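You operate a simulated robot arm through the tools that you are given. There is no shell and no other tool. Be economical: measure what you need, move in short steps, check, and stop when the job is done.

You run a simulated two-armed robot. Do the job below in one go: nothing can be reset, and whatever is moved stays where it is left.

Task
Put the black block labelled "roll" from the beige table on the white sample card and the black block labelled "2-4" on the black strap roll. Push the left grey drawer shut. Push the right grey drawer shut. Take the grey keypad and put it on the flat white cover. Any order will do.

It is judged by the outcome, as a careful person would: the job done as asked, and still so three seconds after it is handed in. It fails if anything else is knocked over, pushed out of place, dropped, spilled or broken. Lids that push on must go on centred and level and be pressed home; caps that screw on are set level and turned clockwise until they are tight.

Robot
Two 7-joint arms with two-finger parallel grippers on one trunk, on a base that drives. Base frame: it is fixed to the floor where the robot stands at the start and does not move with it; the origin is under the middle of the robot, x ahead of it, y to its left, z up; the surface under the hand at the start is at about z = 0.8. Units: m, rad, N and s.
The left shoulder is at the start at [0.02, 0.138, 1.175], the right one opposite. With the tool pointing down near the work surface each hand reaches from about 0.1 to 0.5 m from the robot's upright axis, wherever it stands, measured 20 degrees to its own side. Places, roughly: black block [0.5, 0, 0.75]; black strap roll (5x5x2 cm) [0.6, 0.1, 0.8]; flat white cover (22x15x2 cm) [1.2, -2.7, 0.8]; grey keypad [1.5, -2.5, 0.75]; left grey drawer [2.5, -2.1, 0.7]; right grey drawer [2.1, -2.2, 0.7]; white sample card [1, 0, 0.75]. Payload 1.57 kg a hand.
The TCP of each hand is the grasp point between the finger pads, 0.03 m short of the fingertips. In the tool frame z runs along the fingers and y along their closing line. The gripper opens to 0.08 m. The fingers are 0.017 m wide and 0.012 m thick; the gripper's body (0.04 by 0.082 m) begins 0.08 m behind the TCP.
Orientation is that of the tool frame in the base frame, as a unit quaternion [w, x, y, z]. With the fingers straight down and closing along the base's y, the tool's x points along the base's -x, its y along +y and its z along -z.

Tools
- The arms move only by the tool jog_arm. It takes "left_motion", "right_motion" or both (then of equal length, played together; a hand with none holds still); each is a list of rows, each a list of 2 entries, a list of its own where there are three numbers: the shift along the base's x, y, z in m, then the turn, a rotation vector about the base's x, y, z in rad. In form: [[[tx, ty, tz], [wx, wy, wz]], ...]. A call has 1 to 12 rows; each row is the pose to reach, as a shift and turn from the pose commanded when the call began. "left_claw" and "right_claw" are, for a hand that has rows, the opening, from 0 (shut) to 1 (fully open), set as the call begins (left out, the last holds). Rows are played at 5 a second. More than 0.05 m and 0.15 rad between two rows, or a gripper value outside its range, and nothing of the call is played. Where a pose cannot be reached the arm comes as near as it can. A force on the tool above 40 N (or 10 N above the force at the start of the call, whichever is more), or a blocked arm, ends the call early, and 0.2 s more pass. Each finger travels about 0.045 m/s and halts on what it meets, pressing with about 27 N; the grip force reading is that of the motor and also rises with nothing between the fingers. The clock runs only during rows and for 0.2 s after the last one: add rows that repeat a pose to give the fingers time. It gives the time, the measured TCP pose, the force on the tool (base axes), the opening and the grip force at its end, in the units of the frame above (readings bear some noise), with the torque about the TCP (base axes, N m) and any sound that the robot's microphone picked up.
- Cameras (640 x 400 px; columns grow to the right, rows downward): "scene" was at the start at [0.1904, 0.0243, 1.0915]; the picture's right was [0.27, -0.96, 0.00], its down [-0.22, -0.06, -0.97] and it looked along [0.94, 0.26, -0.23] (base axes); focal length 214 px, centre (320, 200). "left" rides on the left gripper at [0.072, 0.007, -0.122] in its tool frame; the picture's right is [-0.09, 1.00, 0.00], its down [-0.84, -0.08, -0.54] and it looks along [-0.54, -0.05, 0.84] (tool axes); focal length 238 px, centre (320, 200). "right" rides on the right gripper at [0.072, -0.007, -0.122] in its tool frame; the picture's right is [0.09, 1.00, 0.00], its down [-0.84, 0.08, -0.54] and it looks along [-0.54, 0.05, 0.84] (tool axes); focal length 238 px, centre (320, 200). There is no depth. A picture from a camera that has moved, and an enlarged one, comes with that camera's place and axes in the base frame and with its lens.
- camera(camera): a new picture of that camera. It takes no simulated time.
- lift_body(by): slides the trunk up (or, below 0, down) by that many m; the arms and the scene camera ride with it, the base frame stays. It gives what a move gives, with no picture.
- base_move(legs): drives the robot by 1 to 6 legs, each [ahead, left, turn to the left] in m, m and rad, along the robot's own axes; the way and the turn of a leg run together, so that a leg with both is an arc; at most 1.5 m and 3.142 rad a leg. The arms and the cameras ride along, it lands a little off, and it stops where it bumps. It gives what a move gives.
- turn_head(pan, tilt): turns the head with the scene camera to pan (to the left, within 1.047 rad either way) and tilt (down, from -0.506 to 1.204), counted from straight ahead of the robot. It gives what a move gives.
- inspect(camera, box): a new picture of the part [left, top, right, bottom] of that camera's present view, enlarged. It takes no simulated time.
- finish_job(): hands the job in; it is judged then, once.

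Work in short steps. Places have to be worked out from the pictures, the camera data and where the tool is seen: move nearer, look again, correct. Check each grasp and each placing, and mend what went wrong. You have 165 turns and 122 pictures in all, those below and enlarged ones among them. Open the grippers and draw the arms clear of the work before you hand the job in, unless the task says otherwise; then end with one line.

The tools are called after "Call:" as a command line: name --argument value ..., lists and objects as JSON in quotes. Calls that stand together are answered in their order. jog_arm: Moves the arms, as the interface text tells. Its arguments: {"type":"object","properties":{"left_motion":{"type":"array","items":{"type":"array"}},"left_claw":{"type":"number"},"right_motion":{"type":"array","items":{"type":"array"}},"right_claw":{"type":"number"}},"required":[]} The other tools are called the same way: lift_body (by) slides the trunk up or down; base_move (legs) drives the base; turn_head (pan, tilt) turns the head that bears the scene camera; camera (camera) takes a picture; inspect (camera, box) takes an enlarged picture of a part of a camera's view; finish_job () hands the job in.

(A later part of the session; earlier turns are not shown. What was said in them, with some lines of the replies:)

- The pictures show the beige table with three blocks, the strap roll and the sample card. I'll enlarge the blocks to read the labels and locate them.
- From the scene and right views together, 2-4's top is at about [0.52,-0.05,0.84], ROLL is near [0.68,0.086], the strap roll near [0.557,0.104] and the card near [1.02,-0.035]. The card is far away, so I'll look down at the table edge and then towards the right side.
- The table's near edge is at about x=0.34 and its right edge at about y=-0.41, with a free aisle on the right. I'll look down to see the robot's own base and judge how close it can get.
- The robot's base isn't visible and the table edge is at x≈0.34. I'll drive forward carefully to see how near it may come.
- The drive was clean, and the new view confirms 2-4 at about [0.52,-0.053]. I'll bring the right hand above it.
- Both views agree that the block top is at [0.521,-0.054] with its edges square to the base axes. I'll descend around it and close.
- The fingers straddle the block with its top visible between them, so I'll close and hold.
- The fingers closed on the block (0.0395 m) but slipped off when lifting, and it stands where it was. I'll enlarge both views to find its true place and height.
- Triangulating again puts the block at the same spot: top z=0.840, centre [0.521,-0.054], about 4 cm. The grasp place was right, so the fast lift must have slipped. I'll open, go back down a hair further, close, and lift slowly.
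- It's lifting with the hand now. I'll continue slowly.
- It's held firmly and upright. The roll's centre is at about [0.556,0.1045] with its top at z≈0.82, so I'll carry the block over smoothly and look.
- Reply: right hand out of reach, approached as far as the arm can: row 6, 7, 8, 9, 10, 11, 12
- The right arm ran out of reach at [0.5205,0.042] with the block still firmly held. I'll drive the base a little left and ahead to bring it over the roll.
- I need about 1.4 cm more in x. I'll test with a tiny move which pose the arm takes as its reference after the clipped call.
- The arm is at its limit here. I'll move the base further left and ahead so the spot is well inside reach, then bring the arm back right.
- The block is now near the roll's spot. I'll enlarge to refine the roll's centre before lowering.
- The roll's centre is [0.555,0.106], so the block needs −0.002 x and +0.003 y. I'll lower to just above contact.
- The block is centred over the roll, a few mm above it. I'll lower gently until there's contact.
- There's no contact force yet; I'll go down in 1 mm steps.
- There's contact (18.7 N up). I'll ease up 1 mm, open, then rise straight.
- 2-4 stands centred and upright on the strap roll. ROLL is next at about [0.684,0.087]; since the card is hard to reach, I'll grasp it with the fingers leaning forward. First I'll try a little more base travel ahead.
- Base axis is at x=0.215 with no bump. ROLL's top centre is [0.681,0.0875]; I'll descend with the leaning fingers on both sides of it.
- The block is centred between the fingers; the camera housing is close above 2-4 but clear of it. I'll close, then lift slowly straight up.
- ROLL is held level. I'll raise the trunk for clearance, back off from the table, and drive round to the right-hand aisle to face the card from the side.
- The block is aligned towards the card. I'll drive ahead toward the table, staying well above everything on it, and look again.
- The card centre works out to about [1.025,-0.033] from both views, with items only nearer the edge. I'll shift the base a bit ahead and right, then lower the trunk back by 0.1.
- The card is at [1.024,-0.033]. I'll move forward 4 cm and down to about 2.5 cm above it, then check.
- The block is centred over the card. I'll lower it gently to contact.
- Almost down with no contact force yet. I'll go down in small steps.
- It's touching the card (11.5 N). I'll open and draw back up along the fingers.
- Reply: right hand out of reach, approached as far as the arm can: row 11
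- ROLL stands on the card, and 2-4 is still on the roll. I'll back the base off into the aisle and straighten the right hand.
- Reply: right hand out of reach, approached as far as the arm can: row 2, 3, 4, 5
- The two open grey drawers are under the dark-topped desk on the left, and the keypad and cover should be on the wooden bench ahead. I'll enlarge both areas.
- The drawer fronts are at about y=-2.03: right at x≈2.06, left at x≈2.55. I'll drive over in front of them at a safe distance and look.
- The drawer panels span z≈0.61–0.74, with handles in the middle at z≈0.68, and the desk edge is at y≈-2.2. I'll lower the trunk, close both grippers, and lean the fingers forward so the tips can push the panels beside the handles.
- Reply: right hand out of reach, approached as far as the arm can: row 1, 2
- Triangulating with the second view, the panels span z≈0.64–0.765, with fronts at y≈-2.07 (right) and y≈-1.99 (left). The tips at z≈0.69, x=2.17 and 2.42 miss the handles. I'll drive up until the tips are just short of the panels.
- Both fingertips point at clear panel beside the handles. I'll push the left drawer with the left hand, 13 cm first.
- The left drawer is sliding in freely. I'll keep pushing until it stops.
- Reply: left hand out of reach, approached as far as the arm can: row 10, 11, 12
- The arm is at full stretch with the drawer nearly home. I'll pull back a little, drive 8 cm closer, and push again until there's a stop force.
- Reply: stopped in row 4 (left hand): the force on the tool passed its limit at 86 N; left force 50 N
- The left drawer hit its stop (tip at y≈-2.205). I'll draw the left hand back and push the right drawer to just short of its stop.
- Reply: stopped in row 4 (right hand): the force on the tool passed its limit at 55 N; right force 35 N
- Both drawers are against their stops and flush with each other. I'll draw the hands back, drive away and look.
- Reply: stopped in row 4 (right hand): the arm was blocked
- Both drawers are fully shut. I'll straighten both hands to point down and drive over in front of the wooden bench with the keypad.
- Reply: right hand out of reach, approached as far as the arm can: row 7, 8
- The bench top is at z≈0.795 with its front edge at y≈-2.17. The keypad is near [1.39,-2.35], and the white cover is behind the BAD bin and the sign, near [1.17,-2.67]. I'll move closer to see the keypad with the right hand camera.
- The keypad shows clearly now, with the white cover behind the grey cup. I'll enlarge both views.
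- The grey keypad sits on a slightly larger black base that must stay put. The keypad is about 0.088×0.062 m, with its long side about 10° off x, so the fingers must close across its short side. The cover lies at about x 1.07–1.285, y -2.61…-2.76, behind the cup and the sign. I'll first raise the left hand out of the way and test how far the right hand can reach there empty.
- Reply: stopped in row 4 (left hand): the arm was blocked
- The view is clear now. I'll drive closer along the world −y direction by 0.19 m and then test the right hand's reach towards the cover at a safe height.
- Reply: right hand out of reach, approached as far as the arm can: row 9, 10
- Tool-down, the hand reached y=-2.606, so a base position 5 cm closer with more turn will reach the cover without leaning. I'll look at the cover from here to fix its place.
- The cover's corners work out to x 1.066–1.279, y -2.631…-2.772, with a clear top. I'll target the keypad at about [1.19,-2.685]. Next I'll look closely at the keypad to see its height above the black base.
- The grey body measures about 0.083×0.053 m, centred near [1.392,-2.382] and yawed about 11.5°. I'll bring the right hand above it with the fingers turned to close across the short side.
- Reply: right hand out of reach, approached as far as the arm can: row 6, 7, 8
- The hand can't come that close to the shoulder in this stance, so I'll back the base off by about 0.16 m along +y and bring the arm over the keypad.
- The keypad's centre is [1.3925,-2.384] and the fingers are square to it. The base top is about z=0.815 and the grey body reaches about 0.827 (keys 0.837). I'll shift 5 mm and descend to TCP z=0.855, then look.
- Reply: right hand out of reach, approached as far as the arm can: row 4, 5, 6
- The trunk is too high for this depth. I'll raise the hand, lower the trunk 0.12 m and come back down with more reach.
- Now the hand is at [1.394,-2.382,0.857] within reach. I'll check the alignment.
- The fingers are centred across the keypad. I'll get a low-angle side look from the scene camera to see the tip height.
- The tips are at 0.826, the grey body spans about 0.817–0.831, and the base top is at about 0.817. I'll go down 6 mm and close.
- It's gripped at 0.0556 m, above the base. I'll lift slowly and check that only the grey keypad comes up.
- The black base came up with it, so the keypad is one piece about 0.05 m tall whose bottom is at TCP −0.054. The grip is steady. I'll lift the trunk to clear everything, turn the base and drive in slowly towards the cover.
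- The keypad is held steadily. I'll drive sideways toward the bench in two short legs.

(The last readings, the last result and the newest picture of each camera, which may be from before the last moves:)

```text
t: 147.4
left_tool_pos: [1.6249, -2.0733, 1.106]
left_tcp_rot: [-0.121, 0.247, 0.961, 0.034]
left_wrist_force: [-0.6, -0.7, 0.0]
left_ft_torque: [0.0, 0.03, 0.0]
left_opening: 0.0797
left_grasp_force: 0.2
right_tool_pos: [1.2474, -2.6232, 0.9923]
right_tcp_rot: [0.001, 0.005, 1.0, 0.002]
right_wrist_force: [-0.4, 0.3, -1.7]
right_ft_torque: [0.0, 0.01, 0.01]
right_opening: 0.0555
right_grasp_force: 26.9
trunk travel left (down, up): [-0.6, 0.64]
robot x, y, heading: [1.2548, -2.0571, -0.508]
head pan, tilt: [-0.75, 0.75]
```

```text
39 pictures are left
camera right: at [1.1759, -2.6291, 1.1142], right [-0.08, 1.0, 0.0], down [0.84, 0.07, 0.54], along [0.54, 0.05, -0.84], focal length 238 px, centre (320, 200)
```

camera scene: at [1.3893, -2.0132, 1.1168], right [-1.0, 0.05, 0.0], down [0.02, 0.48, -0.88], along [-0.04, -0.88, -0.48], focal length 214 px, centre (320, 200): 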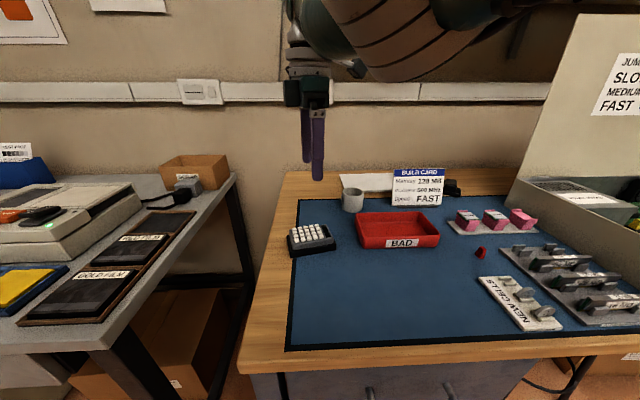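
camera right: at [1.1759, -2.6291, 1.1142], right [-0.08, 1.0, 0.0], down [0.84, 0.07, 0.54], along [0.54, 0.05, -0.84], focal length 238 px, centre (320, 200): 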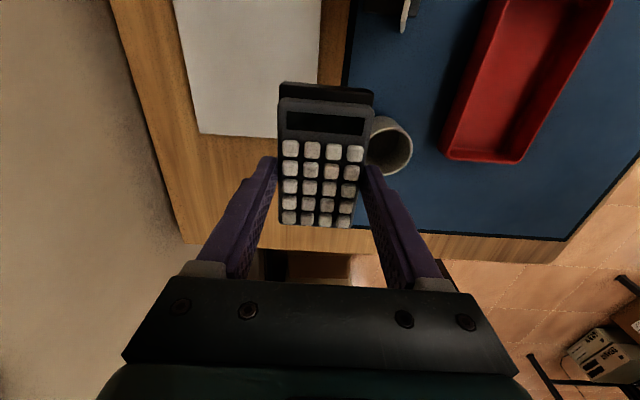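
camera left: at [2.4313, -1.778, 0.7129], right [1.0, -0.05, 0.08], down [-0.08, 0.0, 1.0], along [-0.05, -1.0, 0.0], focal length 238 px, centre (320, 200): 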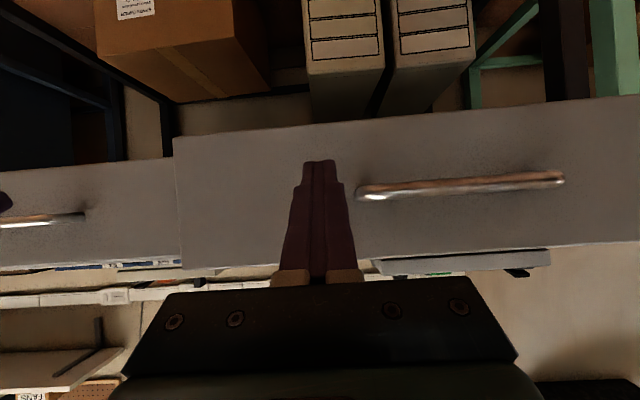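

The base stands fine at y=-2.055 and the cover corners agree with before. I'll move to above the target, about [1.182,-2.69].

Call:
jog_arm --right_motion '[[[-0.005, -0.005, 0], [0, 0, 0]], [[-0.015, -0.015, 0], [0, 0, 0]], [[-0.028, -0.028, 0], [0, 0, 0]], [[-0.042, -0.042, 0], [0, 0, 0]], [[-0.055, -0.055, 0], [0, 0, 0]], [[-0.063, -0.064, 0], [0, 0, 0]], [[-0.065, -0.067, 0], [0, 0, 0]]]'

Call:
camera --camera "right"

Call:
turn_head --pan -1.04 --tilt 0.5

Call:
camera --camera "scene"

```text
t: 149.1
left_tool_pos: [1.6249, -2.0735, 1.1074]
left_tcp_rot: [-0.12, 0.248, 0.961, 0.033]
left_wrist_force: [0.2, -0.6, -0.2]
left_ft_torque: [0.0, -0.05, -0.03]
left_opening: 0.0802
left_grasp_force: 0.1
right_tool_pos: [1.1828, -2.6898, 0.9956]
right_tcp_rot: [0.001, 0.005, 1.0, 0.0]
right_wrist_force: [-0.1, -0.5, -2.0]
right_ft_torque: [-0.02, -0.03, 0.0]
right_opening: 0.0554
right_grasp_force: 27.0
trunk travel left (down, up): [-0.6, 0.64]
robot x, y, heading: [1.2559, -2.0543, -0.503]
head pan, tilt: [-0.75, 0.75]
```

```text
38 pictures are left
camera right: at [1.1124, -2.6956, 1.1162], right [-0.08, 1.0, 0.0], down [0.84, 0.07, 0.54], along [0.54, 0.05, -0.84], focal length 238 px, centre (320, 200)
```

right: 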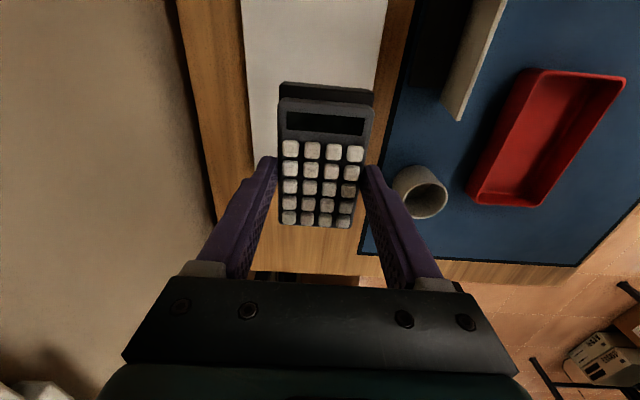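

```text
t: 149.8
left_tool_pos: [1.625, -2.0723, 1.1061]
left_tcp_rot: [-0.12, 0.248, 0.961, 0.033]
left_wrist_force: [0.0, -0.2, -0.8]
left_ft_torque: [0.02, -0.01, 0.0]
left_opening: 0.0796
left_grasp_force: 0.1
right_tool_pos: [1.1831, -2.6901, 0.9947]
right_tcp_rot: [0.002, 0.004, 1.0, 0.001]
right_wrist_force: [-0.6, -0.7, -0.6]
right_ft_torque: [0.01, 0.0, 0.0]
right_opening: 0.0557
right_grasp_force: 27.1
trunk travel left (down, up): [-0.6, 0.64]
robot x, y, heading: [1.2536, -2.0557, -0.505]
head pan, tilt: [-1.04, 0.499]
```

```text
37 pictures are left
camera scene: at [1.3458, -2.1939, 1.1166], right [-1.0, -0.03, 0.0], down [-0.01, 0.48, -0.88], along [0.02, -0.88, -0.48], focal length 214 px, centre (320, 200)
```

scene: 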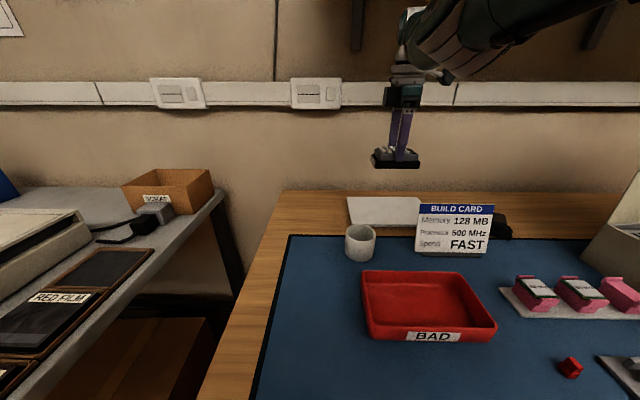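

The keypad is right over the cover with free space around it. I'll lower the trunk 0.10 m and check the remaining gap.

Call:
lift_body --by -0.1

Call:
camera --camera "right"

Call:
inspect --camera "scene" --box '[320, 100, 460, 200]'

```text
t: 151.2
left_tool_pos: [1.6243, -2.073, 1.0068]
left_tcp_rot: [-0.119, 0.247, 0.961, 0.033]
left_wrist_force: [-0.4, 1.3, 0.6]
left_ft_torque: [-0.01, -0.01, 0.04]
left_opening: 0.0797
left_grasp_force: 0.0
right_tool_pos: [1.1811, -2.6899, 0.8937]
right_tcp_rot: [0.001, 0.005, 1.0, 0.001]
right_wrist_force: [0.3, 0.0, -1.5]
right_ft_torque: [0.0, 0.02, -0.01]
right_opening: 0.0556
right_grasp_force: 27.1
trunk travel left (down, up): [-0.5, 0.74]
robot x, y, heading: [1.2537, -2.0532, -0.504]
head pan, tilt: [-1.04, 0.499]
```

```text
36 pictures are left
camera right: at [1.1125, -2.6955, 1.0164], right [-0.08, 1.0, 0.0], down [0.84, 0.07, 0.54], along [0.54, 0.05, -0.84], focal length 238 px, centre (320, 200)
```

right: 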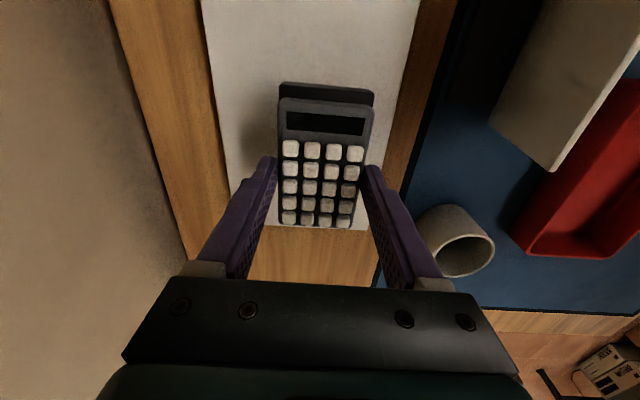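

```text
4.00 times, centred on (390, 150) of scene
camera zoom: at [1.3457, -2.1939, 1.0167], right [-1.0, -0.03, 0.0], down [-0.01, 0.48, -0.88], along [0.02, -0.88, -0.48], focal length 858 px, centre (40, 400)
```

zoom: 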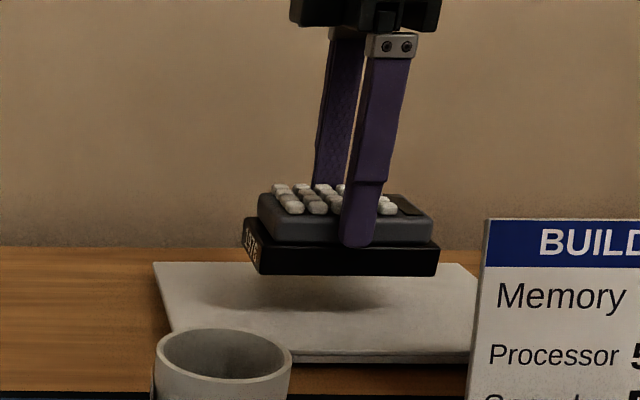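

It's about 2–3 cm above the cover and centred. I'll lower slowly to contact.

Call:
jog_arm --right_motion '[[[-0.003, 0, -0.004], [0, 0, 0]], [[-0.005, 0, -0.009], [0, 0, 0]], [[-0.005, 0, -0.014], [0, 0, 0]], [[-0.005, 0, -0.018], [0, 0, 0]], [[-0.005, 0, -0.021], [0, 0, 0]], [[-0.005, 0, -0.021], [0, 0, 0]]]'

Call:
jog_arm --right_motion '[[[0, 0, -0.0015], [0, 0, 0]], [[0, 0, -0.003], [0, 0, 0]], [[0, 0, -0.003], [0, 0, 0]]]'

Call:
inspect --camera "scene" --box '[320, 100, 460, 200]'

```text
t: 152.6
left_tool_pos: [1.6245, -2.0737, 1.0071]
left_tcp_rot: [-0.12, 0.247, 0.961, 0.034]
left_wrist_force: [-0.2, -0.2, 0.1]
left_ft_torque: [0.03, -0.04, -0.02]
left_opening: 0.0798
left_grasp_force: 0.0
right_tool_pos: [1.177, -2.6917, 0.8733]
right_tcp_rot: [0.001, 0.005, 1.0, 0.001]
right_wrist_force: [0.0, -0.5, -2.0]
right_ft_torque: [0.03, 0.01, -0.01]
right_opening: 0.0558
right_grasp_force: 26.9
trunk travel left (down, up): [-0.5, 0.74]
robot x, y, heading: [1.2534, -2.0526, -0.508]
head pan, tilt: [-1.04, 0.499]
```

```text
t: 153.4
left_tool_pos: [1.6252, -2.0743, 1.0065]
left_tcp_rot: [-0.119, 0.248, 0.961, 0.033]
left_wrist_force: [0.7, 1.0, 0.5]
left_ft_torque: [0.02, 0.03, -0.02]
left_opening: 0.0798
left_grasp_force: 0.0
right_tool_pos: [1.1764, -2.6914, 0.8716]
right_tcp_rot: [0.001, 0.005, 1.0, 0.001]
right_wrist_force: [0.4, -0.2, -2.0]
right_ft_torque: [0.01, -0.01, 0.03]
right_opening: 0.0554
right_grasp_force: 26.8
trunk travel left (down, up): [-0.5, 0.74]
robot x, y, heading: [1.2542, -2.0525, -0.499]
head pan, tilt: [-1.04, 0.499]
```

```text
4.00 times, centred on (390, 150) of scene
camera zoom: at [1.3457, -2.1939, 1.0167], right [-1.0, -0.03, 0.0], down [-0.01, 0.48, -0.88], along [0.02, -0.88, -0.48], focal length 858 px, centre (40, 400)
```

zoom: 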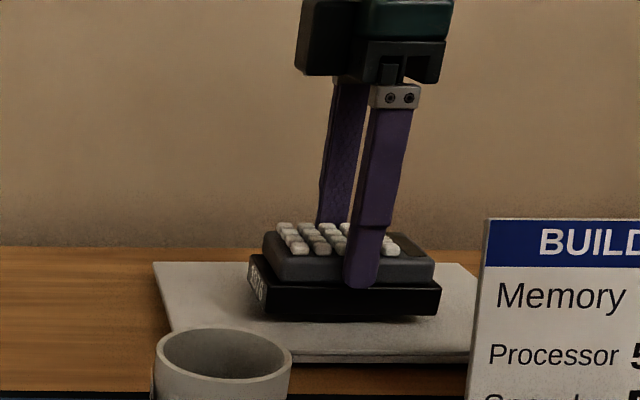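

Still no contact force, so it's very close. I'll continue in 1 mm steps.

Call:
jog_arm --right_motion '[[[0, 0, -0.001], [0, 0, 0]], [[0, 0, -0.002], [0, 0, 0]], [[0, 0, -0.003], [0, 0, 0]], [[0, 0, -0.003], [0, 0, 0]]]'

```text
t: 154.4
left_tool_pos: [1.6242, -2.0731, 1.0071]
left_tcp_rot: [-0.12, 0.248, 0.961, 0.034]
left_wrist_force: [0.2, 0.5, -1.0]
left_ft_torque: [0.01, -0.02, -0.01]
left_opening: 0.08
left_grasp_force: 0.0
right_tool_pos: [1.1771, -2.6886, 0.8675]
right_tcp_rot: [0.001, 0.005, 1.0, 0.001]
right_wrist_force: [-0.4, -0.2, -1.2]
right_ft_torque: [0.01, 0.0, 0.04]
right_opening: 0.0557
right_grasp_force: 27.0
trunk travel left (down, up): [-0.5, 0.74]
robot x, y, heading: [1.2556, -2.0534, -0.51]
head pan, tilt: [-1.04, 0.499]
```

Call:
jog_arm --right_motion '[[[0, 0, -0.001], [0, 0, 0]], [[0, 0, -0.002], [0, 0, 0]], [[0, 0, -0.003], [0, 0, 0]], [[0, 0, -0.003], [0, 0, 0]]]'

Call:
inspect --camera "scene" --box '[320, 100, 460, 200]'

```text
t: 155.4
left_tool_pos: [1.6248, -2.0723, 1.0055]
left_tcp_rot: [-0.12, 0.248, 0.961, 0.034]
left_wrist_force: [-0.4, 0.3, 0.0]
left_ft_torque: [0.01, 0.0, -0.01]
left_opening: 0.0802
left_grasp_force: 0.1
right_tool_pos: [1.1756, -2.688, 0.8653]
right_tcp_rot: [0.001, 0.004, 1.0, 0.001]
right_wrist_force: [0.3, 0.5, -1.3]
right_ft_torque: [-0.04, 0.0, -0.02]
right_opening: 0.0552
right_grasp_force: 27.0
trunk travel left (down, up): [-0.5, 0.74]
robot x, y, heading: [1.256, -2.0547, -0.505]
head pan, tilt: [-1.04, 0.499]
```

```text
4.00 times, centred on (390, 150) of scene
camera zoom: at [1.3457, -2.1939, 1.0167], right [-1.0, -0.03, 0.0], down [-0.01, 0.48, -0.88], along [0.02, -0.88, -0.48], focal length 858 px, centre (40, 400)
```

zoom: 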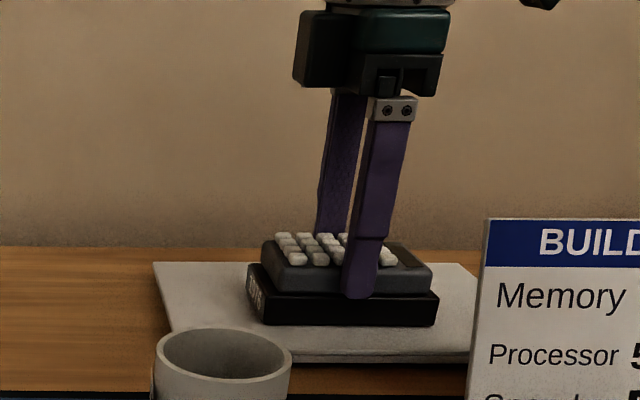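

The bottom edge computes to z≈0.815, right at the cover's top. I'll take a few more 1 mm steps until the force shows.

Call:
jog_arm --right_motion '[[[0, 0, -0.001], [0, 0, 0]], [[0, 0, -0.002], [0, 0, 0]], [[0, 0, -0.003], [0, 0, 0]]]'

```text
t: 156.2
left_tool_pos: [1.6253, -2.0739, 1.0062]
left_tcp_rot: [-0.119, 0.248, 0.961, 0.033]
left_wrist_force: [-0.2, -0.6, 0.0]
left_ft_torque: [0.03, -0.02, 0.01]
left_opening: 0.0803
left_grasp_force: 0.0
right_tool_pos: [1.1774, -2.691, 0.8626]
right_tcp_rot: [0.001, 0.005, 1.0, 0.0]
right_wrist_force: [1.5, 6.9, 19.6]
right_ft_torque: [0.34, 0.34, -0.11]
right_opening: 0.0556
right_grasp_force: 27.1
trunk travel left (down, up): [-0.5, 0.74]
robot x, y, heading: [1.2552, -2.0544, -0.507]
head pan, tilt: [-1.04, 0.499]
```

Contact (about 20 N). I'll ease up 1 mm, open, then rise straight up.

Call:
jog_arm --right_motion '[[[0, 0, 0.001], [0, 0, 0]], [[0, 0, 0.0015], [0, 0, 0]]]'

Call:
jog_arm --right_motion '[[[0, 0, 0], [0, 0, 0]], [[0, 0, 0], [0, 0, 0]], [[0, 0, 0], [0, 0, 0]], [[0, 0, 0.015], [0, 0, 0]], [[0, 0, 0.04], [0, 0, 0]], [[0, 0, 0.07], [0, 0, 0]], [[0, 0, 0.1], [0, 0, 0]], [[0, 0, 0.13], [0, 0, 0]]]' --right_claw 0.95

Call:
camera --camera "right"

Call:
inspect --camera "scene" --box '[280, 100, 480, 240]'

```text
t: 156.8
left_tool_pos: [1.6242, -2.0742, 1.0056]
left_tcp_rot: [-0.12, 0.248, 0.961, 0.034]
left_wrist_force: [0.3, 0.1, 0.3]
left_ft_torque: [-0.01, -0.02, -0.01]
left_opening: 0.0802
left_grasp_force: 0.1
right_tool_pos: [1.1779, -2.691, 0.8635]
right_tcp_rot: [0.0, 0.004, 1.0, 0.001]
right_wrist_force: [-1.2, 0.1, 3.2]
right_ft_torque: [-0.06, -0.14, -0.04]
right_opening: 0.0554
right_grasp_force: 27.1
trunk travel left (down, up): [-0.5, 0.74]
robot x, y, heading: [1.2556, -2.052, -0.503]
head pan, tilt: [-1.04, 0.499]
```

```text
t: 158.6
left_tool_pos: [1.625, -2.0739, 1.0058]
left_tcp_rot: [-0.119, 0.248, 0.961, 0.033]
left_wrist_force: [0.5, -0.1, 1.4]
left_ft_torque: [-0.01, -0.01, -0.02]
left_opening: 0.08
left_grasp_force: 0.0
right_tool_pos: [1.1796, -2.6895, 0.9914]
right_tcp_rot: [0.001, 0.005, 1.0, 0.001]
right_wrist_force: [0.2, -0.1, 0.9]
right_ft_torque: [0.02, 0.01, -0.04]
right_opening: 0.0758
right_grasp_force: 0.0
trunk travel left (down, up): [-0.5, 0.74]
robot x, y, heading: [1.257, -2.0547, -0.5]
head pan, tilt: [-1.04, 0.499]
```

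```text
32 pictures are left
camera right: at [1.1084, -2.6956, 1.1137], right [-0.08, 1.0, 0.0], down [0.84, 0.07, 0.54], along [0.54, 0.05, -0.84], focal length 238 px, centre (320, 200)
```

right: 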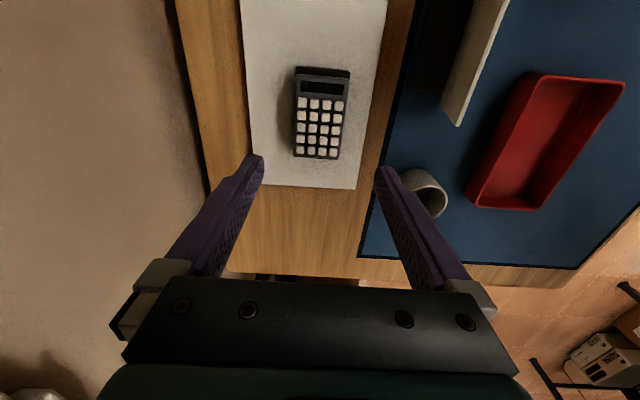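

```text
2.86 times, centred on (380, 170) of scene
camera zoom: at [1.3456, -2.1943, 1.0167], right [-1.0, -0.03, 0.0], down [-0.01, 0.48, -0.88], along [0.02, -0.88, -0.48], focal length 613 px, centre (149, 286)
```

zoom: 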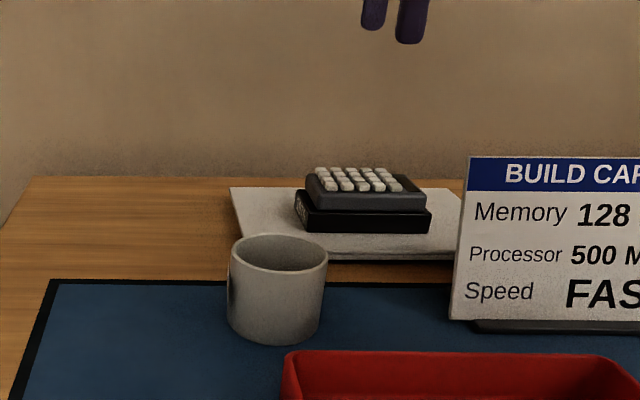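

The keypad sits level in the middle of the cover, and the cup, sign and bin are untouched. I'll raise the trunk and back the robot out clear of the bench.

Call:
lift_body --by 0.1

Call:
base_move --legs '[[-0.25, 0.46, 0]]'

Call:
turn_head --pan -0.4 --tilt 0.4

Call:
camera --camera "scene"

```text
t: 159.9
left_tool_pos: [1.6246, -2.0734, 1.1073]
left_tcp_rot: [-0.12, 0.248, 0.961, 0.033]
left_wrist_force: [0.3, -0.3, -0.3]
left_ft_torque: [-0.01, 0.02, 0.01]
left_opening: 0.0801
left_grasp_force: 0.1
right_tool_pos: [1.1778, -2.6902, 1.0911]
right_tcp_rot: [0.001, 0.005, 1.0, 0.001]
right_wrist_force: [0.2, 0.0, -0.2]
right_ft_torque: [0.01, 0.01, 0.03]
right_opening: 0.076
right_grasp_force: 0.1
trunk travel left (down, up): [-0.6, 0.64]
robot x, y, heading: [1.2561, -2.0532, -0.502]
head pan, tilt: [-1.04, 0.499]
```

```text
t: 162.9
left_tool_pos: [1.6227, -1.552, 1.1058]
left_tcp_rot: [-0.119, 0.251, 0.96, 0.034]
left_wrist_force: [-0.3, 0.1, 0.4]
left_ft_torque: [0.0, 0.0, 0.04]
left_opening: 0.0797
left_grasp_force: 0.1
right_tool_pos: [1.1732, -2.1662, 1.0918]
right_tcp_rot: [0.002, 0.007, 1.0, 0.0]
right_wrist_force: [0.0, -0.4, 0.0]
right_ft_torque: [0.0, 0.02, -0.01]
right_opening: 0.0761
right_grasp_force: 0.0
trunk travel left (down, up): [-0.6, 0.64]
robot x, y, heading: [1.2526, -1.5336, -0.511]
head pan, tilt: [-1.04, 0.499]
```

```text
t: 164.0
left_tool_pos: [1.6224, -1.5518, 1.1067]
left_tcp_rot: [-0.12, 0.251, 0.96, 0.034]
left_wrist_force: [-0.1, -0.7, -0.2]
left_ft_torque: [0.03, 0.03, 0.03]
left_opening: 0.0802
left_grasp_force: 0.0
right_tool_pos: [1.1732, -2.1651, 1.0911]
right_tcp_rot: [0.001, 0.007, 1.0, 0.0]
right_wrist_force: [0.3, -0.3, 0.2]
right_ft_torque: [-0.06, 0.01, 0.0]
right_opening: 0.076
right_grasp_force: 0.1
trunk travel left (down, up): [-0.6, 0.64]
robot x, y, heading: [1.2531, -1.5339, -0.51]
head pan, tilt: [-0.4, 0.4]
```

```text
30 pictures are left
camera scene: at [1.3972, -1.6533, 1.1258], right [-0.79, -0.61, 0.0], down [-0.24, 0.31, -0.92], along [0.56, -0.73, -0.39], focal length 214 px, centre (320, 200)
```

scene: 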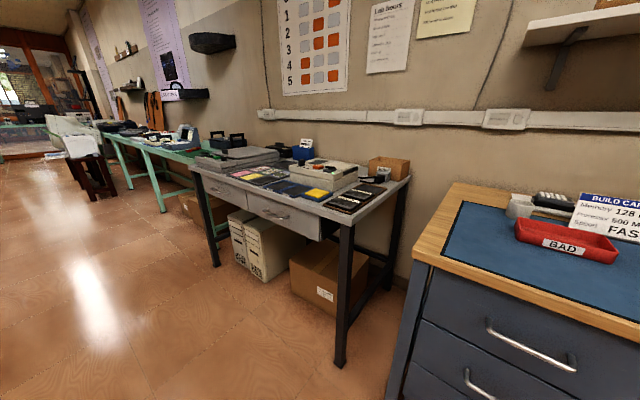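

Both drawers are shut, the keypad is on the cover, both blocks were seen in place, and the arms are clear with open grippers. I'm handing in.

Call:
finish_job

```text
The job is handed in.
```

The job is handed in: "roll" is on the white sample card, "2-4" is on the strap roll, both grey drawers are pushed shut, and the keypad is on the flat white cover. The black base under the keypad lifted with it, so I took them as one piece and moved both.
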